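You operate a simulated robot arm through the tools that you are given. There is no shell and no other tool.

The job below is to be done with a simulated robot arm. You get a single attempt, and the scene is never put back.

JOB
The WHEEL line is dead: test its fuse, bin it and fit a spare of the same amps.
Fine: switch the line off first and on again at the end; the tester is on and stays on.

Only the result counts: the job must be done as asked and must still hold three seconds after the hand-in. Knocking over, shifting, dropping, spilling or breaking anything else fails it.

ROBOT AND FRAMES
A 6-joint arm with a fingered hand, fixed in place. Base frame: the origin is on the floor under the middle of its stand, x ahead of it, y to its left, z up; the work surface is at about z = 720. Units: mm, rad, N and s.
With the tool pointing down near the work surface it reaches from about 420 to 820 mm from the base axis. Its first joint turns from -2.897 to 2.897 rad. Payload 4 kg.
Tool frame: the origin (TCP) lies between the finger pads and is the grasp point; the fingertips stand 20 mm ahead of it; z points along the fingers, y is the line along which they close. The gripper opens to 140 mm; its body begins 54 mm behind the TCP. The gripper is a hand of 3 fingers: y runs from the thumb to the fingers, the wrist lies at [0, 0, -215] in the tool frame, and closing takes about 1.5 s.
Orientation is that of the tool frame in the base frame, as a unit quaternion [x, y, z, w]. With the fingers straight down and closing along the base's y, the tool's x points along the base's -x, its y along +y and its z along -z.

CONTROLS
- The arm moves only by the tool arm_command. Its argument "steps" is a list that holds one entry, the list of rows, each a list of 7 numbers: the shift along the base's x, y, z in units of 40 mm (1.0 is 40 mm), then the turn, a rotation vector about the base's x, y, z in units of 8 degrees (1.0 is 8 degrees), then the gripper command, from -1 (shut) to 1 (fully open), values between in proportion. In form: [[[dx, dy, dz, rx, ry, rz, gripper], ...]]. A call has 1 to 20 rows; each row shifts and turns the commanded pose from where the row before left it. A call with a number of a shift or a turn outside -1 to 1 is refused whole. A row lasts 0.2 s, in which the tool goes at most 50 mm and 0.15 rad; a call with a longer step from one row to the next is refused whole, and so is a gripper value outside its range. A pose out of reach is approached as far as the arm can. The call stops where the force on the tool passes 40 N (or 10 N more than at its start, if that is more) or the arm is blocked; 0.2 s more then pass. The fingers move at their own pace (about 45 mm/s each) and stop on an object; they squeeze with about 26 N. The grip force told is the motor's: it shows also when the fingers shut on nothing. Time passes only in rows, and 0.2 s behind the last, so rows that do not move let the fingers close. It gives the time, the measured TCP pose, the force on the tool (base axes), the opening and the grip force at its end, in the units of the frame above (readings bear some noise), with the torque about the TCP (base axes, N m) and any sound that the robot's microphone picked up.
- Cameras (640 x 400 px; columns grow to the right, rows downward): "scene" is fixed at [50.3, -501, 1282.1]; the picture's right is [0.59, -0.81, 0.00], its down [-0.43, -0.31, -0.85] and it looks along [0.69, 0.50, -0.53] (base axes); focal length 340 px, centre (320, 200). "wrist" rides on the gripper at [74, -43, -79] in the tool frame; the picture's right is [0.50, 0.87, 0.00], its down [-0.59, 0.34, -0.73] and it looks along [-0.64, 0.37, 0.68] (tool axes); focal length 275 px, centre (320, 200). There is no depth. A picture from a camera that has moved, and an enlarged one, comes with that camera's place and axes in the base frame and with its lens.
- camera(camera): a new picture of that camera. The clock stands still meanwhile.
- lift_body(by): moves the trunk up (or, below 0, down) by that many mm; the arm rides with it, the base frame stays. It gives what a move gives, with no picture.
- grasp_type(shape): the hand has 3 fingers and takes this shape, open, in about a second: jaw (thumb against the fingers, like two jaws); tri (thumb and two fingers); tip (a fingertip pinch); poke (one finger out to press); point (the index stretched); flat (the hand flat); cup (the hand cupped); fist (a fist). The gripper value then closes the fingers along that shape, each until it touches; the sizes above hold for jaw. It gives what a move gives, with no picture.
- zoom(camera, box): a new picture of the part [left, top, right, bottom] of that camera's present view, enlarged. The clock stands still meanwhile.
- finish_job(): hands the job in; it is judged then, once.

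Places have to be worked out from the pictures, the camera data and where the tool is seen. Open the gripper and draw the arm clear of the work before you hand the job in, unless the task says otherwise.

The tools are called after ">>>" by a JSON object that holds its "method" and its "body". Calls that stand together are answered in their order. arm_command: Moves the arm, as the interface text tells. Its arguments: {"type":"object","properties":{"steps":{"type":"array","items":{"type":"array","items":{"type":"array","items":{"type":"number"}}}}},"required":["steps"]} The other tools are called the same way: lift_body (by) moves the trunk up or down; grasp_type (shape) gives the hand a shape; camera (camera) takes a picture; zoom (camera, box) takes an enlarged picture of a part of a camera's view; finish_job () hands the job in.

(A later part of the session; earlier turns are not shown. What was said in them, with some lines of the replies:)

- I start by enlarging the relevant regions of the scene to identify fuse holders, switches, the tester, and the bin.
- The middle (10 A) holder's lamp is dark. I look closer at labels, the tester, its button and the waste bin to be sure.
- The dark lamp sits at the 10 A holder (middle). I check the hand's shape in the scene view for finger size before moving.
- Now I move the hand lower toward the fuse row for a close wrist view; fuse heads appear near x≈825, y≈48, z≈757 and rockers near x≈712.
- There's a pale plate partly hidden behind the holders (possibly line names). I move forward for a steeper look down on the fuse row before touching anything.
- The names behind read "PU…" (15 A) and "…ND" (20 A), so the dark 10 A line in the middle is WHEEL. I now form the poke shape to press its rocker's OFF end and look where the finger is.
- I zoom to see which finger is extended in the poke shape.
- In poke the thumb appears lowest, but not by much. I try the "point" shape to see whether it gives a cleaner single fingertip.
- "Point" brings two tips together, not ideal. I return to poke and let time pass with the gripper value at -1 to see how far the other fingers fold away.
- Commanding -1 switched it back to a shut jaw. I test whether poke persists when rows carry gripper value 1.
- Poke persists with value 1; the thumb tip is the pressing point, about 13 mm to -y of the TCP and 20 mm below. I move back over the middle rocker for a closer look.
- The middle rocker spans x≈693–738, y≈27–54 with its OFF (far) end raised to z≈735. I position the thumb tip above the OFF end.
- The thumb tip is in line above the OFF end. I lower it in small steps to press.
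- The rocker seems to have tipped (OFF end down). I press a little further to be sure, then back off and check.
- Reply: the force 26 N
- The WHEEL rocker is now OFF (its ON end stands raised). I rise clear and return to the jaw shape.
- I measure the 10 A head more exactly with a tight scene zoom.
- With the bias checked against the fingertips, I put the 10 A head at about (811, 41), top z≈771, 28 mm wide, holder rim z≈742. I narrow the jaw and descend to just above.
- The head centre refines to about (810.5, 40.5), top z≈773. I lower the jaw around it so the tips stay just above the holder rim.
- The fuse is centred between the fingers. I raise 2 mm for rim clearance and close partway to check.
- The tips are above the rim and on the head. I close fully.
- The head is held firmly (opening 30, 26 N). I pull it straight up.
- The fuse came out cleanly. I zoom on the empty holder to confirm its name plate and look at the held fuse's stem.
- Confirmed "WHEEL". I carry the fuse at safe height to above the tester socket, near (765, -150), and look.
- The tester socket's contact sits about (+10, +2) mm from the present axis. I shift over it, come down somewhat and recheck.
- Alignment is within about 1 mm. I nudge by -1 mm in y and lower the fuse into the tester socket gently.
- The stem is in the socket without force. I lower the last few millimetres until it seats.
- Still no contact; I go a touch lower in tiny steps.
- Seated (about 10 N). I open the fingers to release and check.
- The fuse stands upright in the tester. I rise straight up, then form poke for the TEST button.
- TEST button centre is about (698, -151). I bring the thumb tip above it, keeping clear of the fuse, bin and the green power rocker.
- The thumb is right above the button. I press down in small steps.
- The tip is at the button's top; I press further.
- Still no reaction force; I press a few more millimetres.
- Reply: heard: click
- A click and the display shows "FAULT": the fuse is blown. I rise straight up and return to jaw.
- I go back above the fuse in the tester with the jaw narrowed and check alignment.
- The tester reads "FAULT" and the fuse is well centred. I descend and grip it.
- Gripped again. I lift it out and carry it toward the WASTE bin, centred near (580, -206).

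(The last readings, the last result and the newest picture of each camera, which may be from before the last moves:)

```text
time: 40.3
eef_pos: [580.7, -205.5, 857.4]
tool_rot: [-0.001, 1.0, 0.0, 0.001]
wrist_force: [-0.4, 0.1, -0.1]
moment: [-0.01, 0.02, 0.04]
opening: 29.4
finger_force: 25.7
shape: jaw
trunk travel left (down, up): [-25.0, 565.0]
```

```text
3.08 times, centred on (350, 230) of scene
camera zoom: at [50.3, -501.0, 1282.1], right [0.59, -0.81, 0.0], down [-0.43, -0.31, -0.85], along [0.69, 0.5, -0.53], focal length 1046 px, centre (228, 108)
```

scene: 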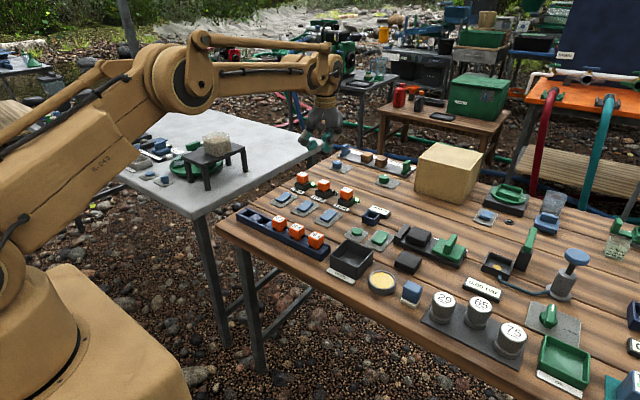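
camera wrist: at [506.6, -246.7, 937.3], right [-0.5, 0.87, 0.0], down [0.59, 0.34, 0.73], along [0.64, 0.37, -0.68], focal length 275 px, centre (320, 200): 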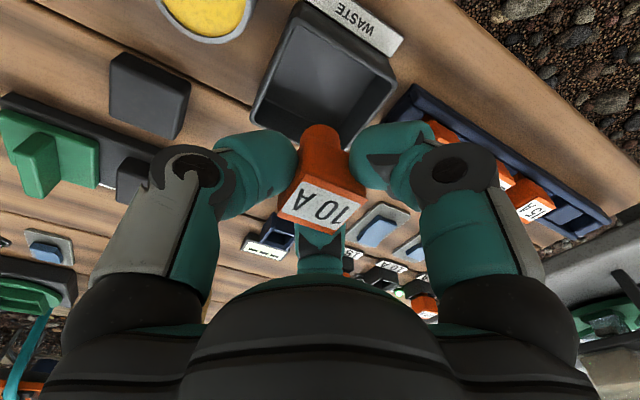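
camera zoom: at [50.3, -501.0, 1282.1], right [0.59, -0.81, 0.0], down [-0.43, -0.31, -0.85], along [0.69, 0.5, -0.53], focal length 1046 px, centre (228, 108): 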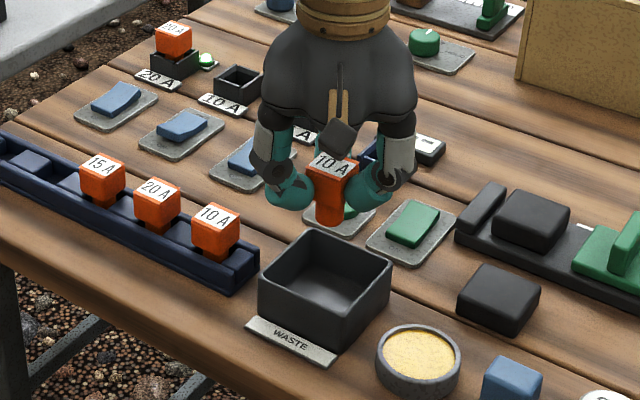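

The bin centre is within 3 mm of the axis. I lower so the fuse's stem is inside the bin while the fingertips stay above its rim.

>>> {"method": "arm_command", "body": {"steps": [[[-0.06, 0.03, -0.6, 0, 0, 0, -1], [0, 0, -0.6, 0, 0, 0, -1], [0, 0, -0.4, 0, 0, 0, -1], [0, 0, 0, 0, 0, 0, -1]]]}}

>>> {"method": "camera", "body": {"camera": "wrist"}}

>>> {"method": "zoom", "body": {"camera": "scene", "box": [310, 190, 406, 270]}}

```text
time: 41.3
eef_pos: [579.0, -203.5, 793.0]
tool_rot: [0.0, 1.0, 0.0, 0.0]
wrist_force: [0.6, 0.5, 0.1]
moment: [-0.05, 0.0, 0.01]
opening: 29.1
finger_force: 26.0
shape: jaw
trunk travel left (down, up): [-25.0, 565.0]
```

```text
taken
camera wrist: at [503.9, -245.6, 872.9], right [-0.5, 0.87, 0.0], down [0.59, 0.34, 0.73], along [0.64, 0.37, -0.68], focal length 275 px, centre (320, 200)
```

wrist: 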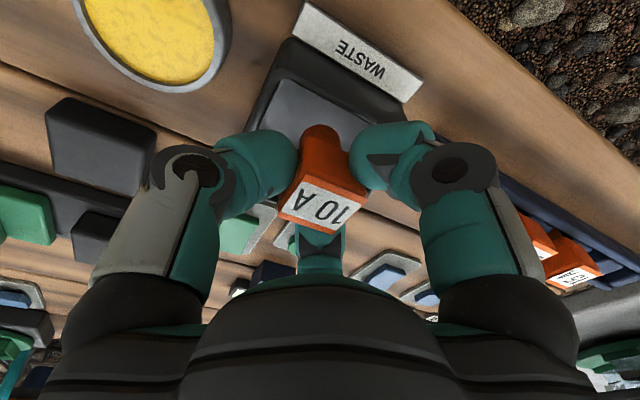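

```text
5.00 times, centred on (358, 230) of scene
camera zoom: at [50.3, -501.0, 1282.1], right [0.59, -0.81, 0.0], down [-0.43, -0.31, -0.85], along [0.69, 0.5, -0.53], focal length 1700 px, centre (130, 50)
```

zoom: 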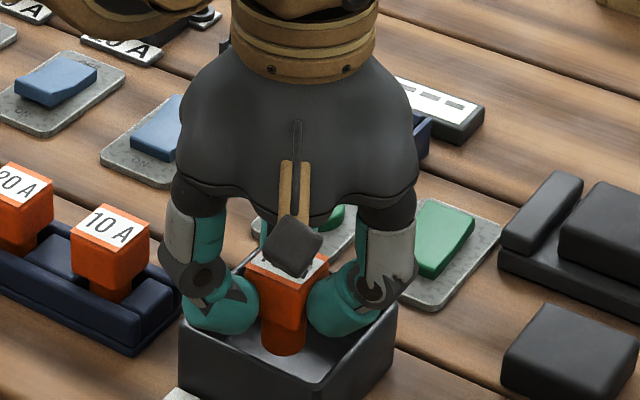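

Tips look clear of the rim; I raise 3 mm for margin and open to let the fuse drop the short way into the bin.

>>> {"method": "arm_command", "body": {"steps": [[[0, 0, 0.08, 0, 0, 0, -1], [0, 0, 0, 0, 0, 0, -0.3], [0, 0, 0, 0, 0, 0, -0.3], [0, 0, 0, 0, 0, 0, -0.3], [0, 0, 0, 0, 0, 0, -0.3]]]}}

>>> {"method": "camera", "body": {"camera": "wrist"}}

>>> {"method": "zoom", "body": {"camera": "scene", "box": [310, 190, 406, 270]}}

```text
time: 42.5
eef_pos: [577.5, -202.7, 795.8]
tool_rot: [0.0, 1.0, -0.001, 0.001]
wrist_force: [0.5, -0.1, 0.2]
moment: [-0.02, 0.01, 0.0]
opening: 48.7
finger_force: 0.0
shape: jaw
trunk travel left (down, up): [-25.0, 565.0]
```

```text
taken
camera wrist: at [503.6, -245.5, 876.2], right [-0.5, 0.87, 0.0], down [0.59, 0.34, 0.73], along [0.64, 0.37, -0.68], focal length 275 px, centre (320, 200)
```

wrist: 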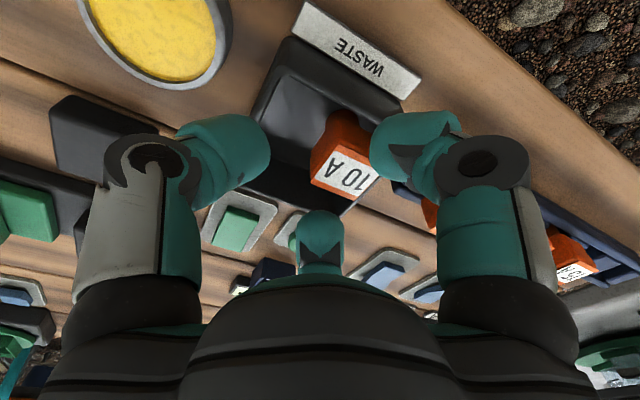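

```text
5.00 times, centred on (358, 230) of scene
camera zoom: at [50.3, -501.0, 1282.1], right [0.59, -0.81, 0.0], down [-0.43, -0.31, -0.85], along [0.69, 0.5, -0.53], focal length 1700 px, centre (130, 50)
```

zoom: 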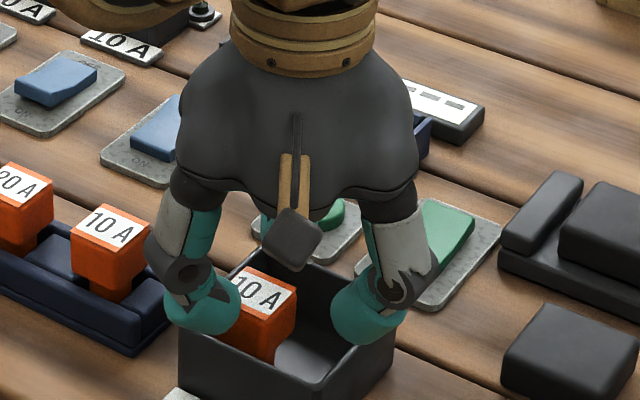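

The fuse is in the bin. I rise straight up and verify.

>>> {"method": "arm_command", "body": {"steps": [[[0, 0, 0.3, 0, 0, 0, -0.3], [0, 0, 0.7, 0, 0, 0, -0.3], [0, 0, 0.9, 0, 0, 0, -0.3], [0, 0, 0, 0, 0, 0, -0.3]]]}}

>>> {"method": "camera", "body": {"camera": "wrist"}}

>>> {"method": "zoom", "body": {"camera": "scene", "box": [310, 190, 406, 270]}}

>>> {"method": "zoom", "body": {"camera": "wrist", "box": [380, 100, 640, 280]}}

```text
time: 43.5
eef_pos: [577.7, -203.4, 872.9]
tool_rot: [0.0, 1.0, 0.0, 0.0]
wrist_force: [0.8, -0.2, 0.4]
moment: [-0.02, -0.01, 0.05]
opening: 48.9
finger_force: 0.0
shape: jaw
trunk travel left (down, up): [-25.0, 565.0]
```

```text
taken
camera wrist: at [503.6, -245.5, 952.6], right [-0.5, 0.87, 0.0], down [0.59, 0.34, 0.73], along [0.64, 0.37, -0.68], focal length 275 px, centre (320, 200)
```

wrist: 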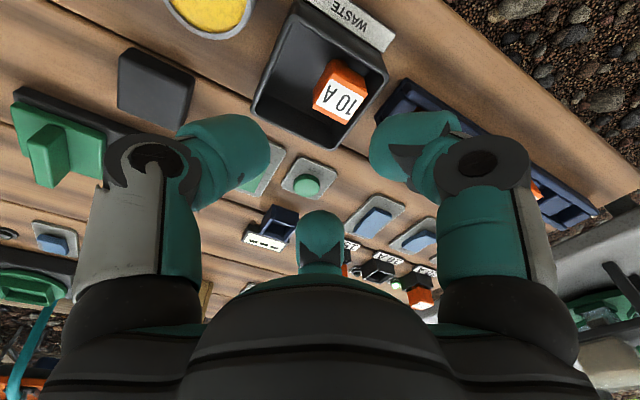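

```text
5.00 times, centred on (358, 230) of scene
camera zoom: at [50.3, -501.0, 1282.1], right [0.59, -0.81, 0.0], down [-0.43, -0.31, -0.85], along [0.69, 0.5, -0.53], focal length 1700 px, centre (130, 50)
```

zoom: 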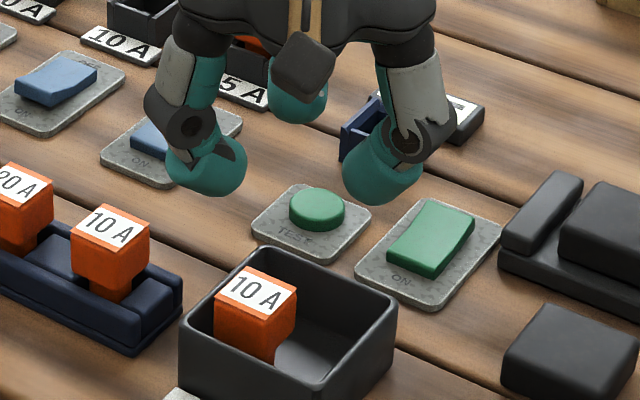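

```text
2.22 times, centred on (510, 190) of wrist
camera zoom: at [503.6, -245.5, 952.6], right [-0.5, 0.87, 0.0], down [0.59, 0.34, 0.73], along [0.64, 0.37, -0.68], focal length 612 px, centre (-102, 222)
```

zoom: 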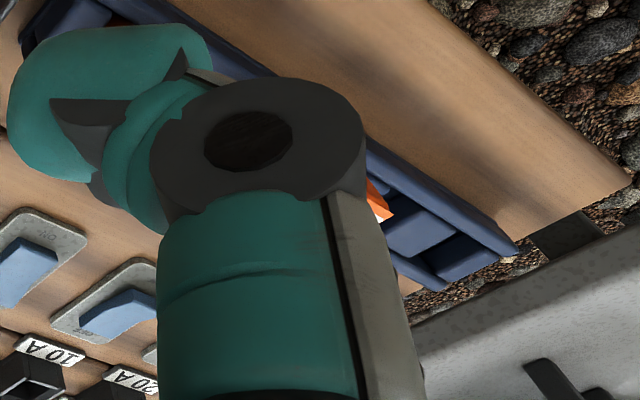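

The blown fuse is in the WASTE bin. Next I go above the spare 10 A in the rack, near (573, -105), to locate it exactly.

>>> {"method": "arm_command", "body": {"steps": [[[-0.03, 0.8, 0, 0, 0, 0, -0.2], [-0.03, 0.8, 0, 0, 0, 0, -0.2], [-0.03, 0.8, 0, 0, 0, 0, -0.2], [0, 0, 0, 0, 0, 0, -0.2]]]}}

>>> {"method": "camera", "body": {"camera": "wrist"}}

>>> {"method": "zoom", "body": {"camera": "wrist", "box": [220, 0, 420, 125]}}

>>> {"method": "zoom", "body": {"camera": "scene", "box": [270, 160, 366, 260]}}

```text
time: 44.5
eef_pos: [572.8, -107.7, 871.6]
tool_rot: [0.0, 1.0, -0.001, -0.001]
wrist_force: [-0.2, -0.3, 0.1]
moment: [-0.01, -0.02, -0.01]
opening: 55.7
finger_force: 0.0
shape: jaw
trunk travel left (down, up): [-25.0, 565.0]
```

```text
taken
camera wrist: at [499.5, -149.7, 951.9], right [-0.5, 0.87, 0.0], down [0.59, 0.34, 0.73], along [0.64, 0.37, -0.68], focal length 275 px, centre (320, 200)
```

wrist: 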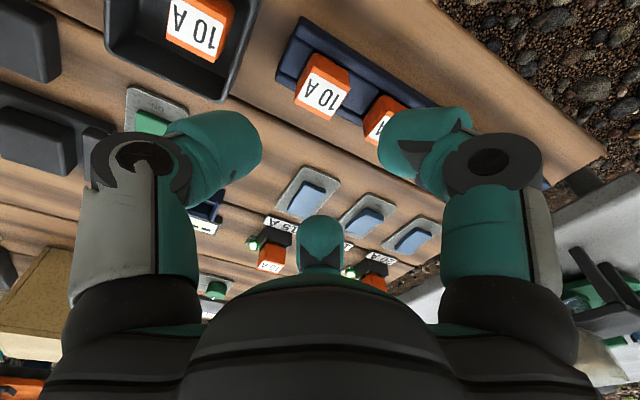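

```text
3.20 times, centred on (320, 62) of wrist
camera zoom: at [499.5, -149.7, 951.9], right [-0.5, 0.87, 0.0], down [0.59, 0.34, 0.73], along [0.64, 0.37, -0.68], focal length 881 px, centre (320, 640)
```

zoom: 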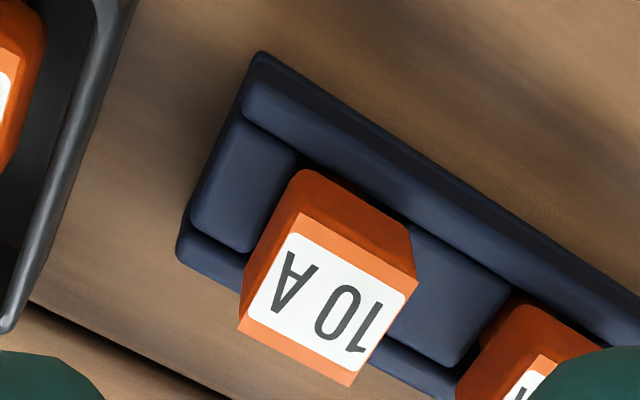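

```text
4.00 times, centred on (318, 210) of scene
camera zoom: at [50.3, -501.0, 1282.1], right [0.59, -0.81, 0.0], down [-0.43, -0.31, -0.85], along [0.69, 0.5, -0.53], focal length 1360 px, centre (328, 160)
```

zoom: 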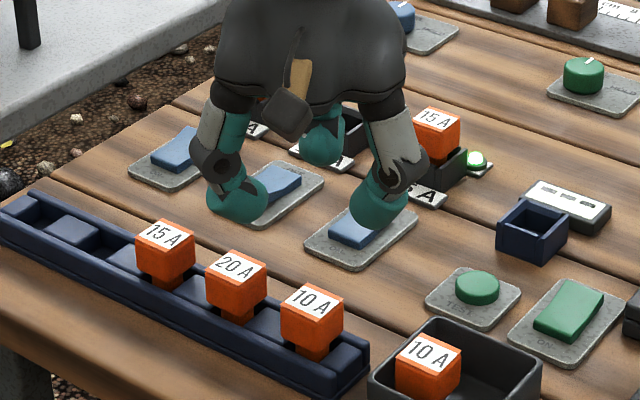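

The spare 10 A is at about (575.5, -104.2), top z≈774, axis-aligned. I set the opening to 48 mm (to stay clear of the bin and the 20 A spare) and descend partway.

>>> {"method": "arm_command", "body": {"steps": [[[0.0425, 0.075, -0.7, 0, 0, 0, -0.31], [0, 0, -0.6, 0, 0, 0, -0.31], [0, 0, -0.4, 0, 0, 0, -0.31], [0, 0, 0, 0, 0, 0, -0.31]]]}}

>>> {"method": "camera", "body": {"camera": "wrist"}}

>>> {"method": "zoom", "body": {"camera": "wrist", "box": [220, 70, 420, 195]}}

>>> {"method": "zoom", "body": {"camera": "scene", "box": [270, 190, 366, 260]}}

```text
time: 45.5
eef_pos: [576.1, -103.3, 806.6]
tool_rot: [0.0, 1.0, 0.0, -0.001]
wrist_force: [0.5, 0.0, -0.4]
moment: [0.0, 0.0, -0.02]
opening: 48.6
finger_force: 0.0
shape: jaw
trunk travel left (down, up): [-25.0, 565.0]
```

```text
taken
camera wrist: at [501.8, -146.9, 884.5], right [-0.5, 0.87, 0.0], down [0.59, 0.34, 0.73], along [0.64, 0.37, -0.68], focal length 275 px, centre (320, 200)
```

wrist: 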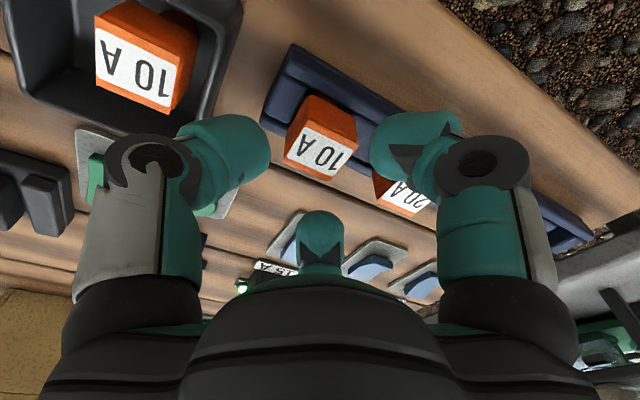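

```text
3.20 times, centred on (320, 132) of wrist
camera zoom: at [501.8, -146.9, 884.5], right [-0.5, 0.87, 0.0], down [0.59, 0.34, 0.73], along [0.64, 0.37, -0.68], focal length 881 px, centre (320, 416)
```

zoom: 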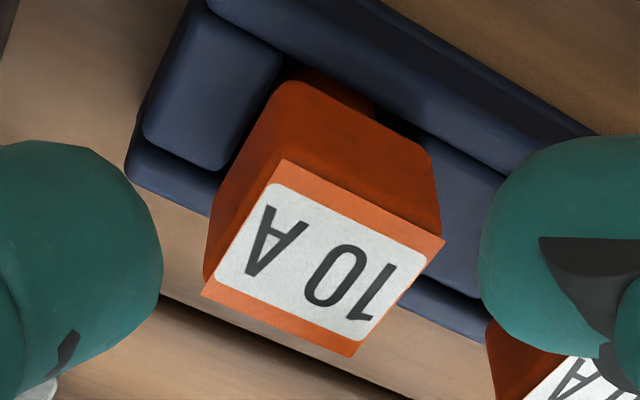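

```text
5.71 times, centred on (318, 225) of scene
camera zoom: at [50.3, -501.0, 1282.1], right [0.59, -0.81, 0.0], down [-0.43, -0.31, -0.85], along [0.69, 0.5, -0.53], focal length 1943 px, centre (331, 57)
```

zoom: 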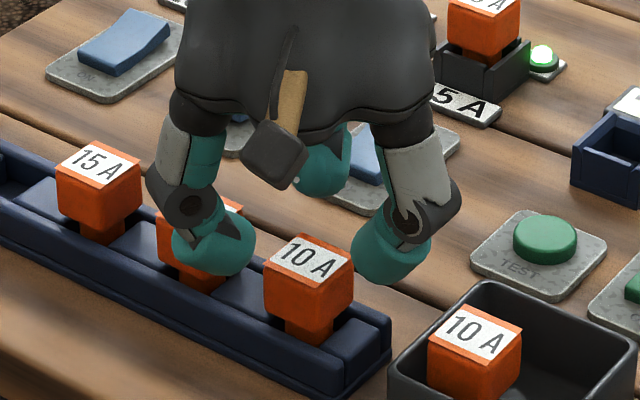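

Alignment is good. I descend further in two stages, checking clearance to bin and neighbours.

>>> {"method": "arm_command", "body": {"steps": [[[-0.02, 0, -0.2, 0, 0, 0, -0.31], [0, 0, -0.2, 0, 0, 0, -0.31], [0, 0, 0, 0, 0, 0, -0.31]]]}}

>>> {"method": "camera", "body": {"camera": "wrist"}}

>>> {"method": "zoom", "body": {"camera": "scene", "box": [290, 200, 370, 260]}}

```text
time: 46.3
eef_pos: [575.0, -104.0, 789.2]
tool_rot: [-0.001, 1.0, -0.001, -0.001]
wrist_force: [-1.0, 0.2, 0.6]
moment: [-0.01, -0.01, 0.02]
opening: 48.5
finger_force: 0.0
shape: jaw
trunk travel left (down, up): [-25.0, 565.0]
```

```text
taken
camera wrist: at [500.7, -146.5, 868.5], right [-0.5, 0.87, 0.0], down [0.59, 0.34, 0.73], along [0.64, 0.37, -0.68], focal length 275 px, centre (320, 200)
```

wrist: 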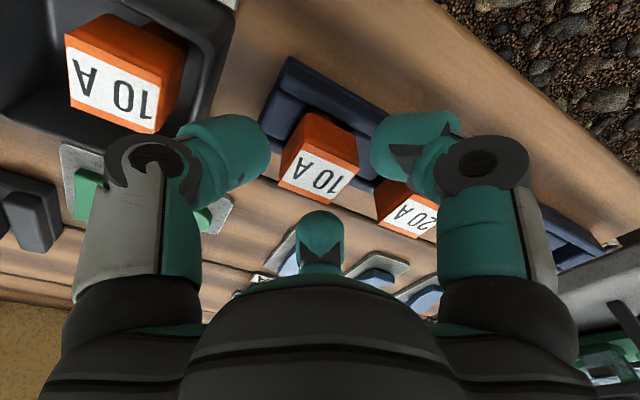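

```text
6.67 times, centred on (330, 230) of scene
camera zoom: at [50.3, -501.0, 1282.1], right [0.59, -0.81, 0.0], down [-0.43, -0.31, -0.85], along [0.69, 0.5, -0.53], focal length 2267 px, centre (253, 0)
```

zoom: 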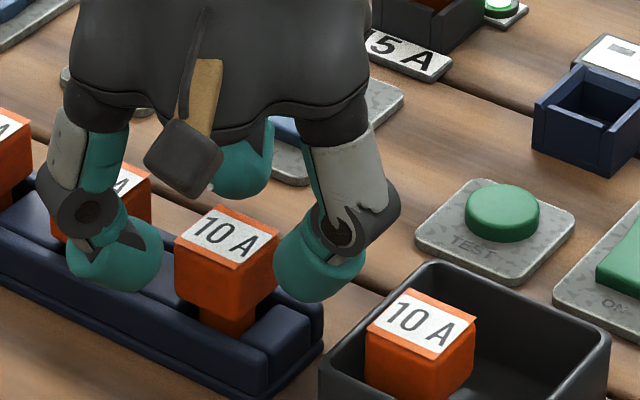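

Clear so far; I go down the remaining 16 mm slowly.

>>> {"method": "arm_command", "body": {"steps": [[[0, 0, -0.15, 0, 0, 0, -0.31], [0, 0, -0.13, 0, 0, 0, -0.31], [0, 0, -0.12, 0, 0, 0, -0.31], [0, 0, 0, 0, 0, 0, -0.31]]]}}

>>> {"method": "zoom", "body": {"camera": "wrist", "box": [180, 80, 460, 240]}}

>>> {"method": "zoom", "body": {"camera": "scene", "box": [290, 200, 370, 260]}}

```text
time: 47.3
eef_pos: [574.8, -103.9, 772.0]
tool_rot: [0.0, 1.0, 0.0, 0.001]
wrist_force: [0.7, 0.3, 0.3]
moment: [-0.01, 0.01, 0.02]
opening: 48.5
finger_force: 0.2
shape: jaw
trunk travel left (down, up): [-25.0, 565.0]
```

```text
2.29 times, centred on (320, 160) of wrist
camera zoom: at [500.5, -146.7, 852.3], right [-0.5, 0.87, 0.0], down [0.59, 0.34, 0.73], along [0.64, 0.37, -0.68], focal length 629 px, centre (320, 291)
```

zoom: 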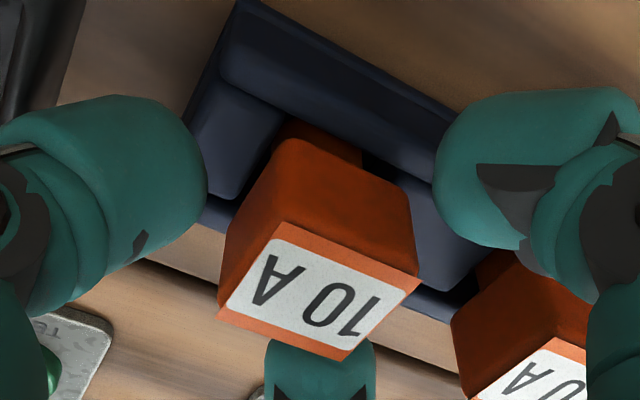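

```text
6.67 times, centred on (330, 230) of scene
camera zoom: at [50.3, -501.0, 1282.1], right [0.59, -0.81, 0.0], down [-0.43, -0.31, -0.85], along [0.69, 0.5, -0.53], focal length 2267 px, centre (253, 0)
```

zoom: 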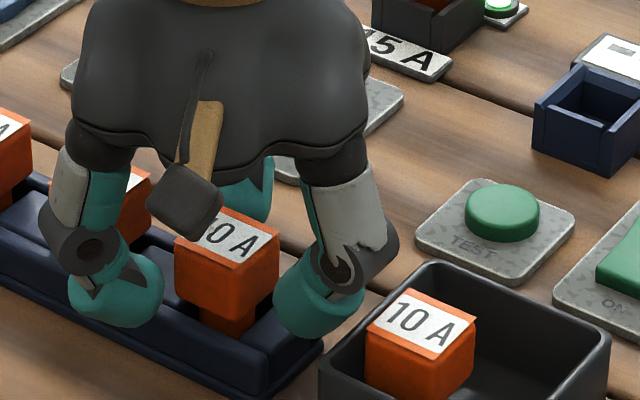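

No contact; the spare is centred between the fingers. I close on it.

>>> {"method": "arm_command", "body": {"steps": [[[0, 0, 0, 0, 0, 0, -0.6], [0, 0, 0, 0, 0, 0, -1], [0, 0, 0, 0, 0, 0, -1], [0, 0, 0, 0, 0, 0, -1], [0, 0, 0, 0, 0, 0, -1]]]}}

>>> {"method": "zoom", "body": {"camera": "wrist", "box": [220, 110, 420, 235]}}

>>> {"method": "zoom", "body": {"camera": "scene", "box": [290, 200, 370, 260]}}

```text
time: 48.5
eef_pos: [575.2, -104.4, 772.5]
tool_rot: [-0.001, 1.0, 0.0, 0.0]
wrist_force: [-0.7, 0.6, 0.0]
moment: [0.0, -0.01, 0.05]
opening: 29.6
finger_force: 25.5
shape: jaw
trunk travel left (down, up): [-25.0, 565.0]
```

```text
3.20 times, centred on (320, 172) of wrist
camera zoom: at [500.6, -146.7, 852.4], right [-0.5, 0.87, 0.0], down [0.59, 0.34, 0.73], along [0.64, 0.37, -0.68], focal length 881 px, centre (320, 288)
```

zoom: 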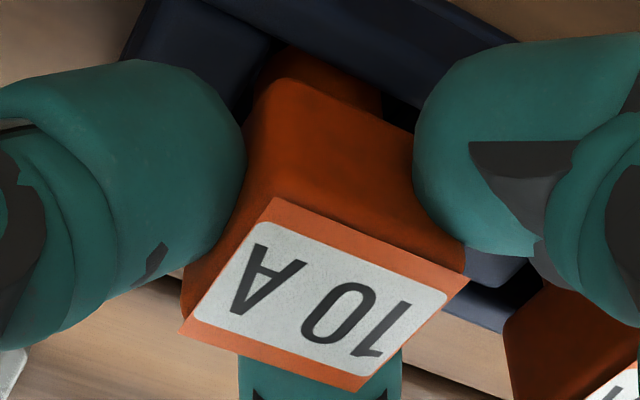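

```text
6.67 times, centred on (330, 230) of scene
camera zoom: at [50.3, -501.0, 1282.1], right [0.59, -0.81, 0.0], down [-0.43, -0.31, -0.85], along [0.69, 0.5, -0.53], focal length 2267 px, centre (253, 0)
```

zoom: 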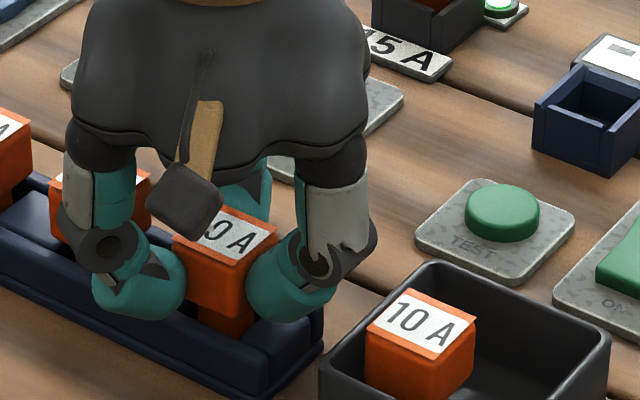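

Grip is good, same pose as the first one. I lift the spare straight up and carry it above the WHEEL holder.

>>> {"method": "arm_command", "body": {"steps": [[[0, 0, 0.15, 0, 0, 0, -1], [0, 0, 0.25, 0, 0, 0, -1], [0, 0, 0.6, 0, 0, 0, -1], [0, 0, 0.8, 0, 0, 0, -1], [0, 0, 0.3, 0, 0, 0, -1], [0.8407, 0.5193, 0, 0, 0, 0, -1], [0.8407, 0.5193, 0, 0, 0, 0, -1], [0.8407, 0.5193, 0, 0, 0, 0, -1], [0.8407, 0.5193, 0, 0, 0, 0, -1], [0.8407, 0.5193, 0, 0, 0, 0, -1], [0.8407, 0.5193, 0, 0, 0, 0, -1], [0.8407, 0.5193, 0, 0, 0, 0, -1], [0, 0, 0, 0, 0, 0, -1]]]}}

>>> {"method": "camera", "body": {"camera": "wrist"}}

>>> {"method": "zoom", "body": {"camera": "wrist", "box": [240, 10, 400, 110]}}

>>> {"method": "zoom", "body": {"camera": "wrist", "box": [240, 110, 400, 250]}}

>>> {"method": "zoom", "body": {"camera": "scene", "box": [240, 140, 400, 260]}}

```text
time: 51.3
eef_pos: [809.2, 40.9, 855.5]
tool_rot: [0.0, 1.0, 0.0, 0.001]
wrist_force: [0.6, 0.0, -1.1]
moment: [0.03, -0.01, -0.01]
opening: 29.3
finger_force: 25.6
shape: jaw
trunk travel left (down, up): [-25.0, 565.0]
```

```text
taken
camera wrist: at [736.3, -1.4, 936.2], right [-0.5, 0.87, 0.0], down [0.59, 0.34, 0.73], along [0.64, 0.37, -0.68], focal length 275 px, centre (320, 200)
```

wrist: 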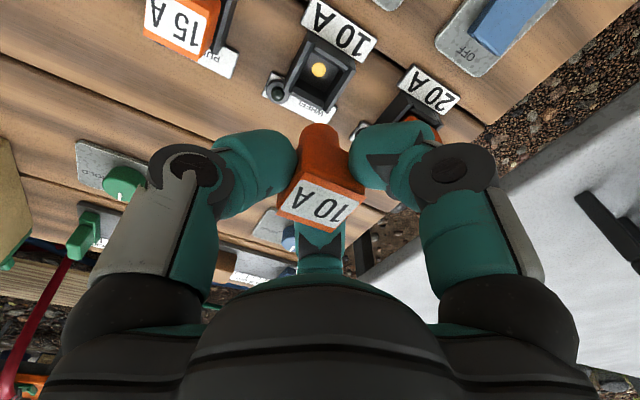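

```text
4.00 times, centred on (320, 60) of wrist
camera zoom: at [736.3, -1.4, 936.2], right [-0.5, 0.87, 0.0], down [0.59, 0.34, 0.73], along [0.64, 0.37, -0.68], focal length 1101 px, centre (320, 760)
```

zoom: 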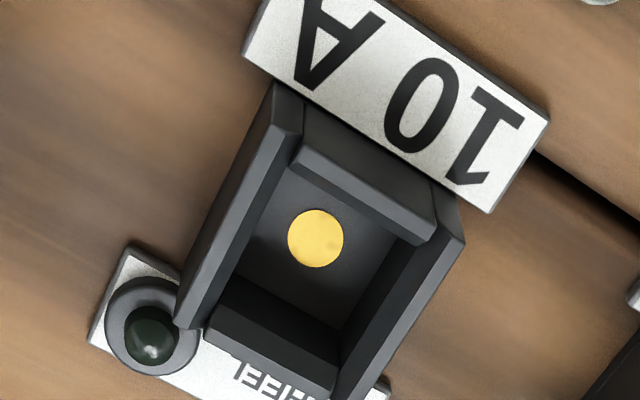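

```text
2.86 times, centred on (320, 180) of wrist
camera zoom: at [736.3, -1.4, 936.2], right [-0.5, 0.87, 0.0], down [0.59, 0.34, 0.73], along [0.64, 0.37, -0.68], focal length 786 px, centre (320, 257)
```

zoom: 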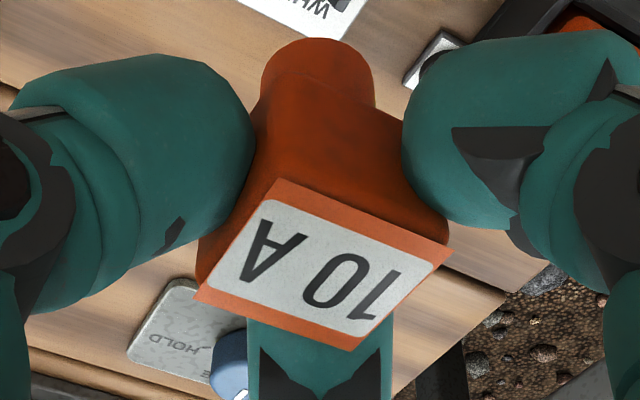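

```text
3.33 times, centred on (320, 200) of scene
camera zoom: at [50.3, -501.0, 1282.1], right [0.59, -0.81, 0.0], down [-0.43, -0.31, -0.85], along [0.69, 0.5, -0.53], focal length 1134 px, centre (320, 200)
```

zoom: 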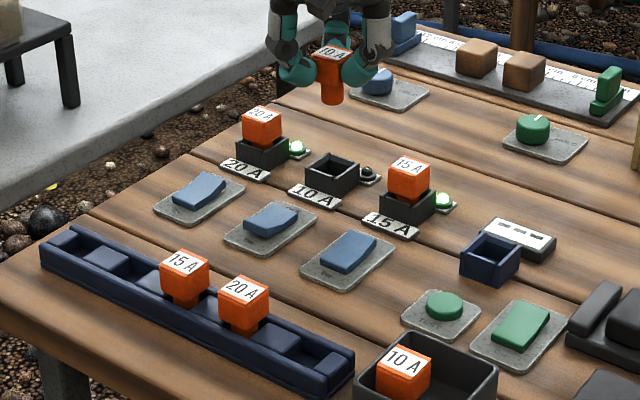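

The holder is exactly beneath, as at the first lift. I lower the spare into it gently.

>>> {"method": "arm_command", "body": {"steps": [[[0, 0, -0.6, 0, 0, 0, -1], [0, 0, -0.6, 0, 0, 0, -1], [0, 0, -0.3, 0, 0, 0, -1], [0, 0, -0.2, 0, 0, 0, -1], [0, 0, -0.15, 0, 0, 0, -1], [0, 0, -0.15, 0, 0, 0, -1], [0, 0, -0.08, 0, 0, 0, -1], [0, 0, 0, 0, 0, 0, -1]]]}}

>>> {"method": "zoom", "body": {"camera": "wrist", "box": [220, 80, 420, 220]}}

>>> {"method": "zoom", "body": {"camera": "scene", "box": [296, 165, 360, 205]}}

```text
time: 53.1
eef_pos: [810.2, 40.7, 773.5]
tool_rot: [0.0, 1.0, -0.001, 0.0]
wrist_force: [-0.4, -0.5, -0.9]
moment: [-0.03, 0.04, 0.0]
opening: 29.7
finger_force: 26.3
shape: jaw
trunk travel left (down, up): [-25.0, 565.0]
```

```text
2.86 times, centred on (320, 150) of wrist
camera zoom: at [736.2, -1.3, 853.0], right [-0.5, 0.87, 0.0], down [0.59, 0.34, 0.73], along [0.64, 0.37, -0.68], focal length 786 px, centre (320, 343)
```

zoom: 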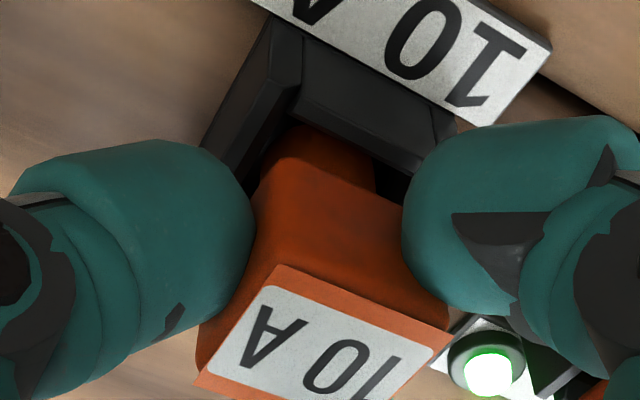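

```text
10.00 times, centred on (328, 185) of scene
camera zoom: at [50.3, -501.0, 1282.1], right [0.59, -0.81, 0.0], down [-0.43, -0.31, -0.85], along [0.69, 0.5, -0.53], focal length 3401 px, centre (240, 350)
```

zoom: 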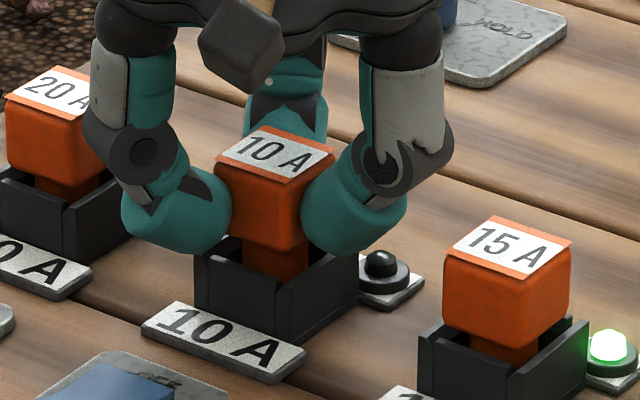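

The stem is in the holder with no side force; I lower the last millimetres until it seats.

>>> {"method": "arm_command", "body": {"steps": [[[0, 0, -0.04, 0, 0, 0, -1], [0, 0, 0, 0, 0, 0, -1], [0, 0, -0.03, 0, 0, 0, -1], [0, 0, 0, 0, 0, 0, -1]]]}}

```text
time: 54.1
eef_pos: [810.1, 41.5, 769.2]
tool_rot: [0.001, 1.0, 0.0, 0.0]
wrist_force: [1.1, 0.6, -0.4]
moment: [0.0, 0.02, 0.02]
opening: 29.8
finger_force: 26.0
shape: jaw
trunk travel left (down, up): [-25.0, 565.0]
```

>>> {"method": "arm_command", "body": {"steps": [[[0, 0, -0.03, 0, 0, 0, -1], [0, 0, 0, 0, 0, 0, -1], [0, 0, -0.02, 0, 0, 0, -1], [0, 0, 0, 0, 0, 0, -1]]]}}

>>> {"method": "zoom", "body": {"camera": "scene", "box": [296, 165, 360, 205]}}

```text
time: 55.1
eef_pos: [810.6, 41.7, 768.9]
tool_rot: [0.0, 1.0, 0.0, 0.0]
wrist_force: [-0.3, 0.0, 4.0]
moment: [0.05, -0.01, -0.01]
opening: 29.3
finger_force: 26.2
shape: jaw
trunk travel left (down, up): [-25.0, 565.0]
```

```text
10.00 times, centred on (328, 185) of scene
camera zoom: at [50.3, -501.0, 1282.1], right [0.59, -0.81, 0.0], down [-0.43, -0.31, -0.85], along [0.69, 0.5, -0.53], focal length 3401 px, centre (240, 350)
```

zoom: 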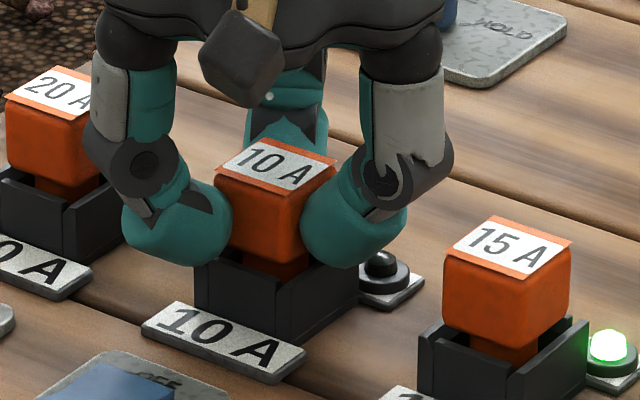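

Contact is made and the head is at the same level as before. A tiny further push, then I release.

>>> {"method": "arm_command", "body": {"steps": [[[0, 0, -0.02, 0, 0, 0, -1], [0, 0, 0, 0, 0, 0, -1], [0, 0, 0, 0, 0, 0, -0.2], [0, 0, 0, 0, 0, 0, -0.2], [0, 0, 0, 0, 0, 0, -0.2], [0, 0, 0, 0, 0, 0, -0.2]]]}}

>>> {"method": "zoom", "body": {"camera": "wrist", "box": [220, 90, 420, 230]}}

>>> {"method": "zoom", "body": {"camera": "scene", "box": [296, 165, 360, 205]}}

```text
time: 56.5
eef_pos: [810.2, 40.5, 768.8]
tool_rot: [-0.001, 1.0, 0.0, 0.0]
wrist_force: [-0.3, 0.2, 0.8]
moment: [-0.03, 0.0, 0.03]
opening: 55.7
finger_force: 0.1
shape: jaw
trunk travel left (down, up): [-25.0, 565.0]
```

```text
2.86 times, centred on (320, 160) of wrist
camera zoom: at [736.0, -1.3, 847.4], right [-0.5, 0.87, 0.0], down [0.59, 0.34, 0.73], along [0.64, 0.37, -0.68], focal length 786 px, centre (320, 314)
```

zoom: 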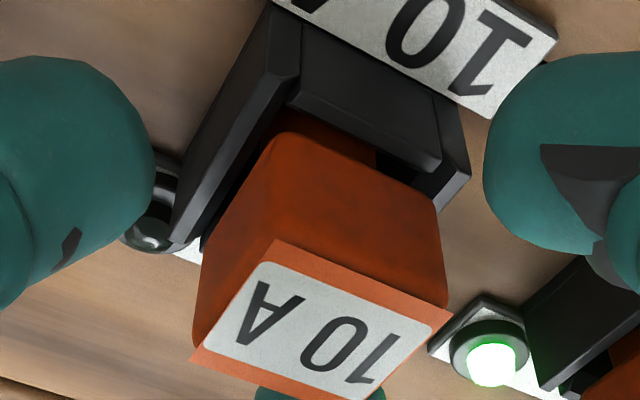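

```text
10.00 times, centred on (328, 185) of scene
camera zoom: at [50.3, -501.0, 1282.1], right [0.59, -0.81, 0.0], down [-0.43, -0.31, -0.85], along [0.69, 0.5, -0.53], focal length 3401 px, centre (240, 350)
```

zoom: 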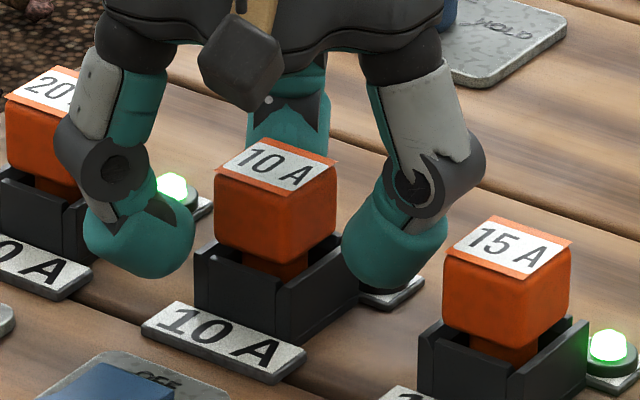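

The spare is seated upright. I rise, form poke again and go above the WHEEL rocker's ON (near) end.

>>> {"method": "arm_command", "body": {"steps": [[[0, 0, 0.3, 0, 0, 0, -0.2], [0, 0, 0.8, 0, 0, 0, -0.2], [0, 0, 1, 0, 0, 0, -0.2], [0, 0, 0.4, 0, 0, 0, -0.2]]]}}

>>> {"method": "grasp_type", "body": {"shape": "poke"}}

>>> {"method": "arm_command", "body": {"steps": [[[-0.9, 0.093, 0, 0, 0, 0, 1], [-0.9, 0.093, -0.4, 0, 0, 0, 1], [-0.9, 0.093, -0.6, 0, 0, 0, 1], [0, 0, -0.6, 0, 0, 0, 1], [0, 0, -0.5, 0, 0, 0, 1], [0, 0, 0, 0, 0, 0, 1]]]}}

>>> {"method": "camera", "body": {"camera": "wrist"}}

>>> {"method": "zoom", "body": {"camera": "scene", "box": [270, 165, 350, 225]}}

```text
time: 57.5
eef_pos: [811.8, 41.6, 867.8]
tool_rot: [0.0, 1.0, 0.0, 0.0]
wrist_force: [-0.1, -0.1, 0.2]
moment: [0.02, -0.01, 0.04]
opening: 56.1
finger_force: 0.0
shape: jaw
trunk travel left (down, up): [-25.0, 565.0]
```

```text
time: 58.4
eef_pos: [811.1, 40.7, 867.5]
tool_rot: [0.0, 1.0, 0.0, 0.0]
wrist_force: [0.7, 0.4, -0.1]
moment: [0.01, 0.01, -0.02]
opening: 0.0
finger_force: 0.1
shape: poke
trunk travel left (down, up): [-25.0, 565.0]
```

```text
time: 59.8
eef_pos: [701.6, 51.9, 782.0]
tool_rot: [0.0, 1.0, 0.001, 0.0]
wrist_force: [0.6, -0.7, 0.4]
moment: [-0.04, 0.02, 0.02]
opening: 0.0
finger_force: 0.0
shape: poke
trunk travel left (down, up): [-25.0, 565.0]
```

```text
taken
camera wrist: at [627.9, 10.1, 862.4], right [-0.5, 0.87, 0.0], down [0.59, 0.34, 0.73], along [0.64, 0.37, -0.68], focal length 275 px, centre (320, 200)
```

wrist: 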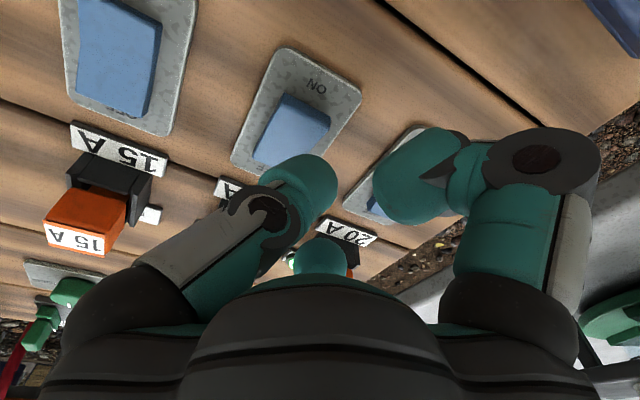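

```text
6.67 times, centred on (310, 195) of scene
camera zoom: at [50.3, -501.0, 1282.1], right [0.59, -0.81, 0.0], down [-0.43, -0.31, -0.85], along [0.69, 0.5, -0.53], focal length 2267 px, centre (387, 233)
```

zoom: 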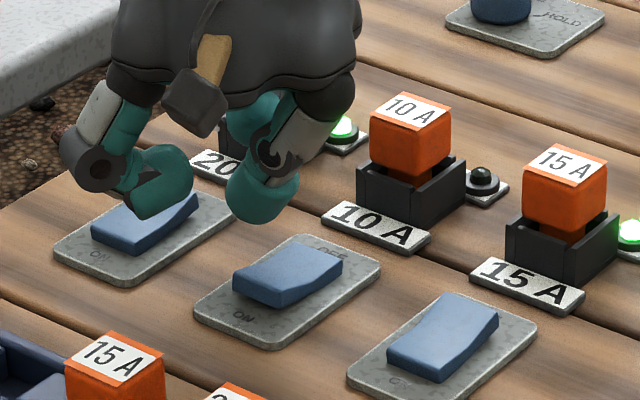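

The rocker's raised ON end is under the thumb. I shift 3 mm nearer its end and press down in steps.

>>> {"method": "arm_command", "body": {"steps": [[[-0.07, 0, -0.3, 0, 0, 0, 1], [0, 0, -0.2, 0, 0, 0, 1], [0, 0, -0.1, 0, 0, 0, 1], [0, 0, -0.1, 0, 0, 0, 1], [0, 0, -0.05, 0, 0, 0, 1], [0, 0, 0, 0, 0, 0, 1]]]}}

>>> {"method": "zoom", "body": {"camera": "scene", "box": [280, 170, 360, 220]}}

```text
time: 61.2
eef_pos: [699.3, 52.6, 754.1]
tool_rot: [0.0, 1.0, 0.0, 0.0]
wrist_force: [-0.1, 0.4, 0.8]
moment: [0.01, -0.02, -0.02]
opening: 0.0
finger_force: 0.1
shape: poke
trunk travel left (down, up): [-25.0, 565.0]
```

```text
8.00 times, centred on (320, 195) of scene
camera zoom: at [50.3, -501.0, 1282.1], right [0.59, -0.81, 0.0], down [-0.43, -0.31, -0.85], along [0.69, 0.5, -0.53], focal length 2721 px, centre (320, 240)
```

zoom: 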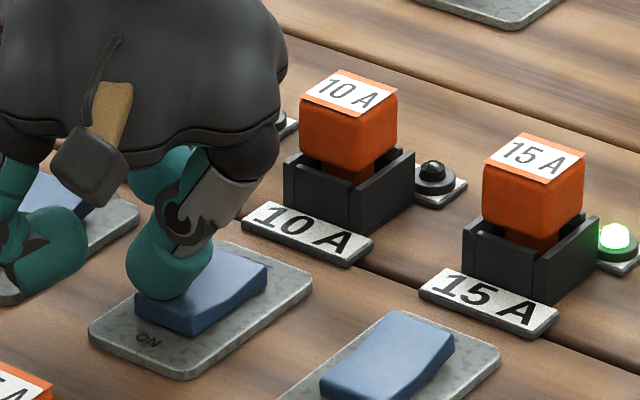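

The thumb is on the ON end; lamp still dark. I press a bit further.

>>> {"method": "arm_command", "body": {"steps": [[[0, 0, -0.05, 0, 0, 0, 1], [0, 0, -0.05, 0, 0, 0, 1], [0, 0, 0, 0, 0, 0, 1]]]}}

>>> {"method": "zoom", "body": {"camera": "scene", "box": [280, 170, 360, 220]}}

```text
time: 62.0
eef_pos: [698.6, 52.2, 750.5]
tool_rot: [0.0, 1.0, 0.0, 0.002]
wrist_force: [3.5, -1.4, 20.6]
moment: [-0.12, -0.16, -0.01]
opening: 0.2
finger_force: 0.1
shape: poke
trunk travel left (down, up): [-25.0, 565.0]
```

```text
8.00 times, centred on (320, 195) of scene
camera zoom: at [50.3, -501.0, 1282.1], right [0.59, -0.81, 0.0], down [-0.43, -0.31, -0.85], along [0.69, 0.5, -0.53], focal length 2721 px, centre (320, 240)
```

zoom: 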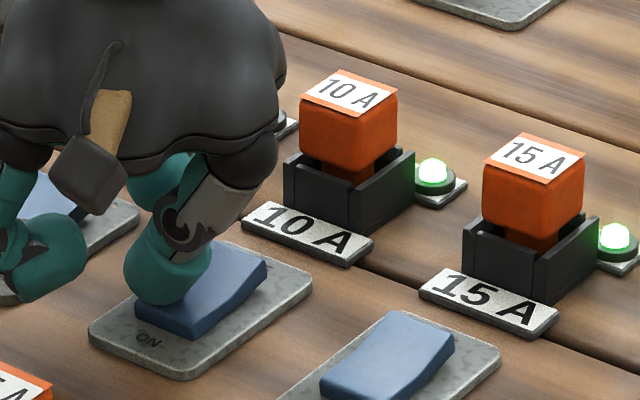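

The WHEEL lamp is now green. I rise straight up, open the hand in jaw shape, and draw the arm clear.

>>> {"method": "arm_command", "body": {"steps": [[[0, 0, 0.3, 0, 0, 0, 1], [0, 0, 1, 0, 0, 0, 1], [0, 0, 1, 0, 0, 0, 1], [0, 0, 1, 0, 0, 0, 1], [0, 0, 1, 0, 0, 0, 1], [0, 0, 1, 0, 0, 0, 1], [-0.9, -0.4, 0, 0, 0, 0, 1], [-0.9, -0.4, 0, 0, 0, 0, 1], [-0.9, -0.4, 0, 0, 0, 0, 1]]]}}

>>> {"method": "grasp_type", "body": {"shape": "jaw"}}

>>> {"method": "camera", "body": {"camera": "scene"}}

>>> {"method": "zoom", "body": {"camera": "scene", "box": [230, 150, 430, 275]}}

>>> {"method": "zoom", "body": {"camera": "scene", "box": [280, 165, 360, 215]}}

>>> {"method": "camera", "body": {"camera": "wrist"}}

```text
time: 64.0
eef_pos: [589.5, 4.5, 962.0]
tool_rot: [0.0, 1.0, 0.0, 0.0]
wrist_force: [-0.9, -1.0, 0.5]
moment: [0.0, -0.03, 0.0]
opening: 0.0
finger_force: 0.0
shape: poke
trunk travel left (down, up): [-25.0, 565.0]
```

```text
time: 64.9
eef_pos: [590.5, 5.0, 961.3]
tool_rot: [-0.001, 1.0, 0.0, 0.0]
wrist_force: [-0.2, 0.3, -0.6]
moment: [-0.03, -0.01, 0.0]
opening: 139.8
finger_force: 0.1
shape: jaw
trunk travel left (down, up): [-25.0, 565.0]
```

```text
taken
```

scene: 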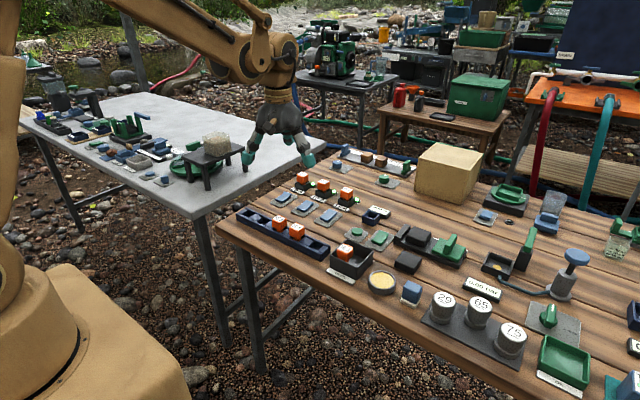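

```text
3.20 times, centred on (330, 212) of scene
camera zoom: at [50.3, -501.0, 1282.1], right [0.59, -0.81, 0.0], down [-0.43, -0.31, -0.85], along [0.69, 0.5, -0.53], focal length 1088 px, centre (288, 160)
```

zoom: 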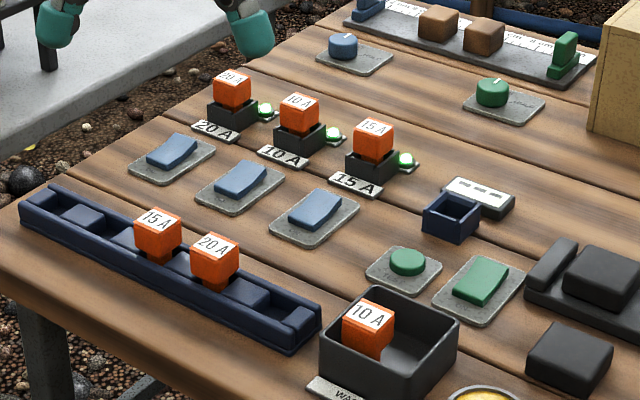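

```text
8.00 times, centred on (320, 190) of scene
camera zoom: at [50.3, -501.0, 1282.1], right [0.59, -0.81, 0.0], down [-0.43, -0.31, -0.85], along [0.69, 0.5, -0.53], focal length 2721 px, centre (320, 280)
```

zoom: 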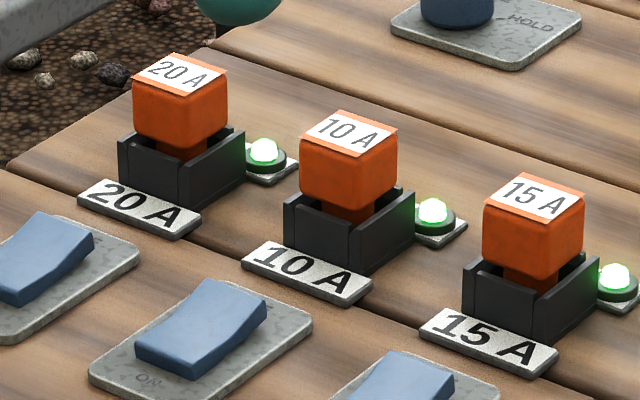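

```text
taken
camera wrist: at [517.0, -37.6, 1041.6], right [-0.5, 0.87, 0.0], down [0.59, 0.34, 0.73], along [0.64, 0.37, -0.68], focal length 275 px, centre (320, 200)
```

wrist: 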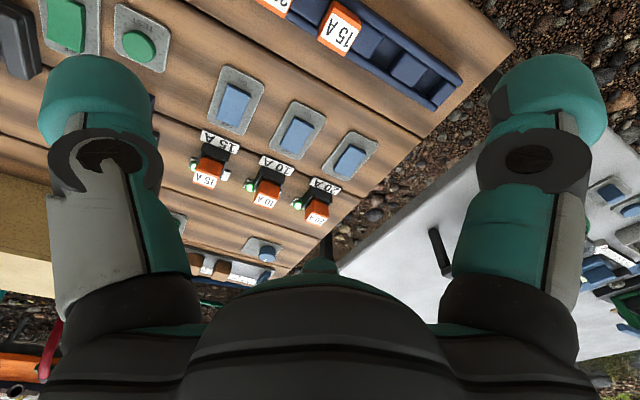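

All three lamps are green, the blown fuse is in WASTE, and the 10 A spare sits in the WHEEL holder. The tester is still on and the hand is open and clear, so I hand the job in.

>>> {"method": "finish_job", "body": {}}

```text
The job is handed in.
```

The WHEEL line is live again: its 10 A spare is fitted, the switch is back on and its lamp is green.

- **Switch:** I turned the WHEEL line off before touching the fuse and on again at the end.
- **Test:** the old 10 A fuse read "FAULT" on the tester. The tester was left on.
- **Waste:** the blown fuse is in the WASTE bin.
- **Spare:** the 10 A spare from the rack is seated in the WHEEL holder.

I saw nothing else moved or knocked, and the arm was drawn clear with the hand open before I handed the job in.
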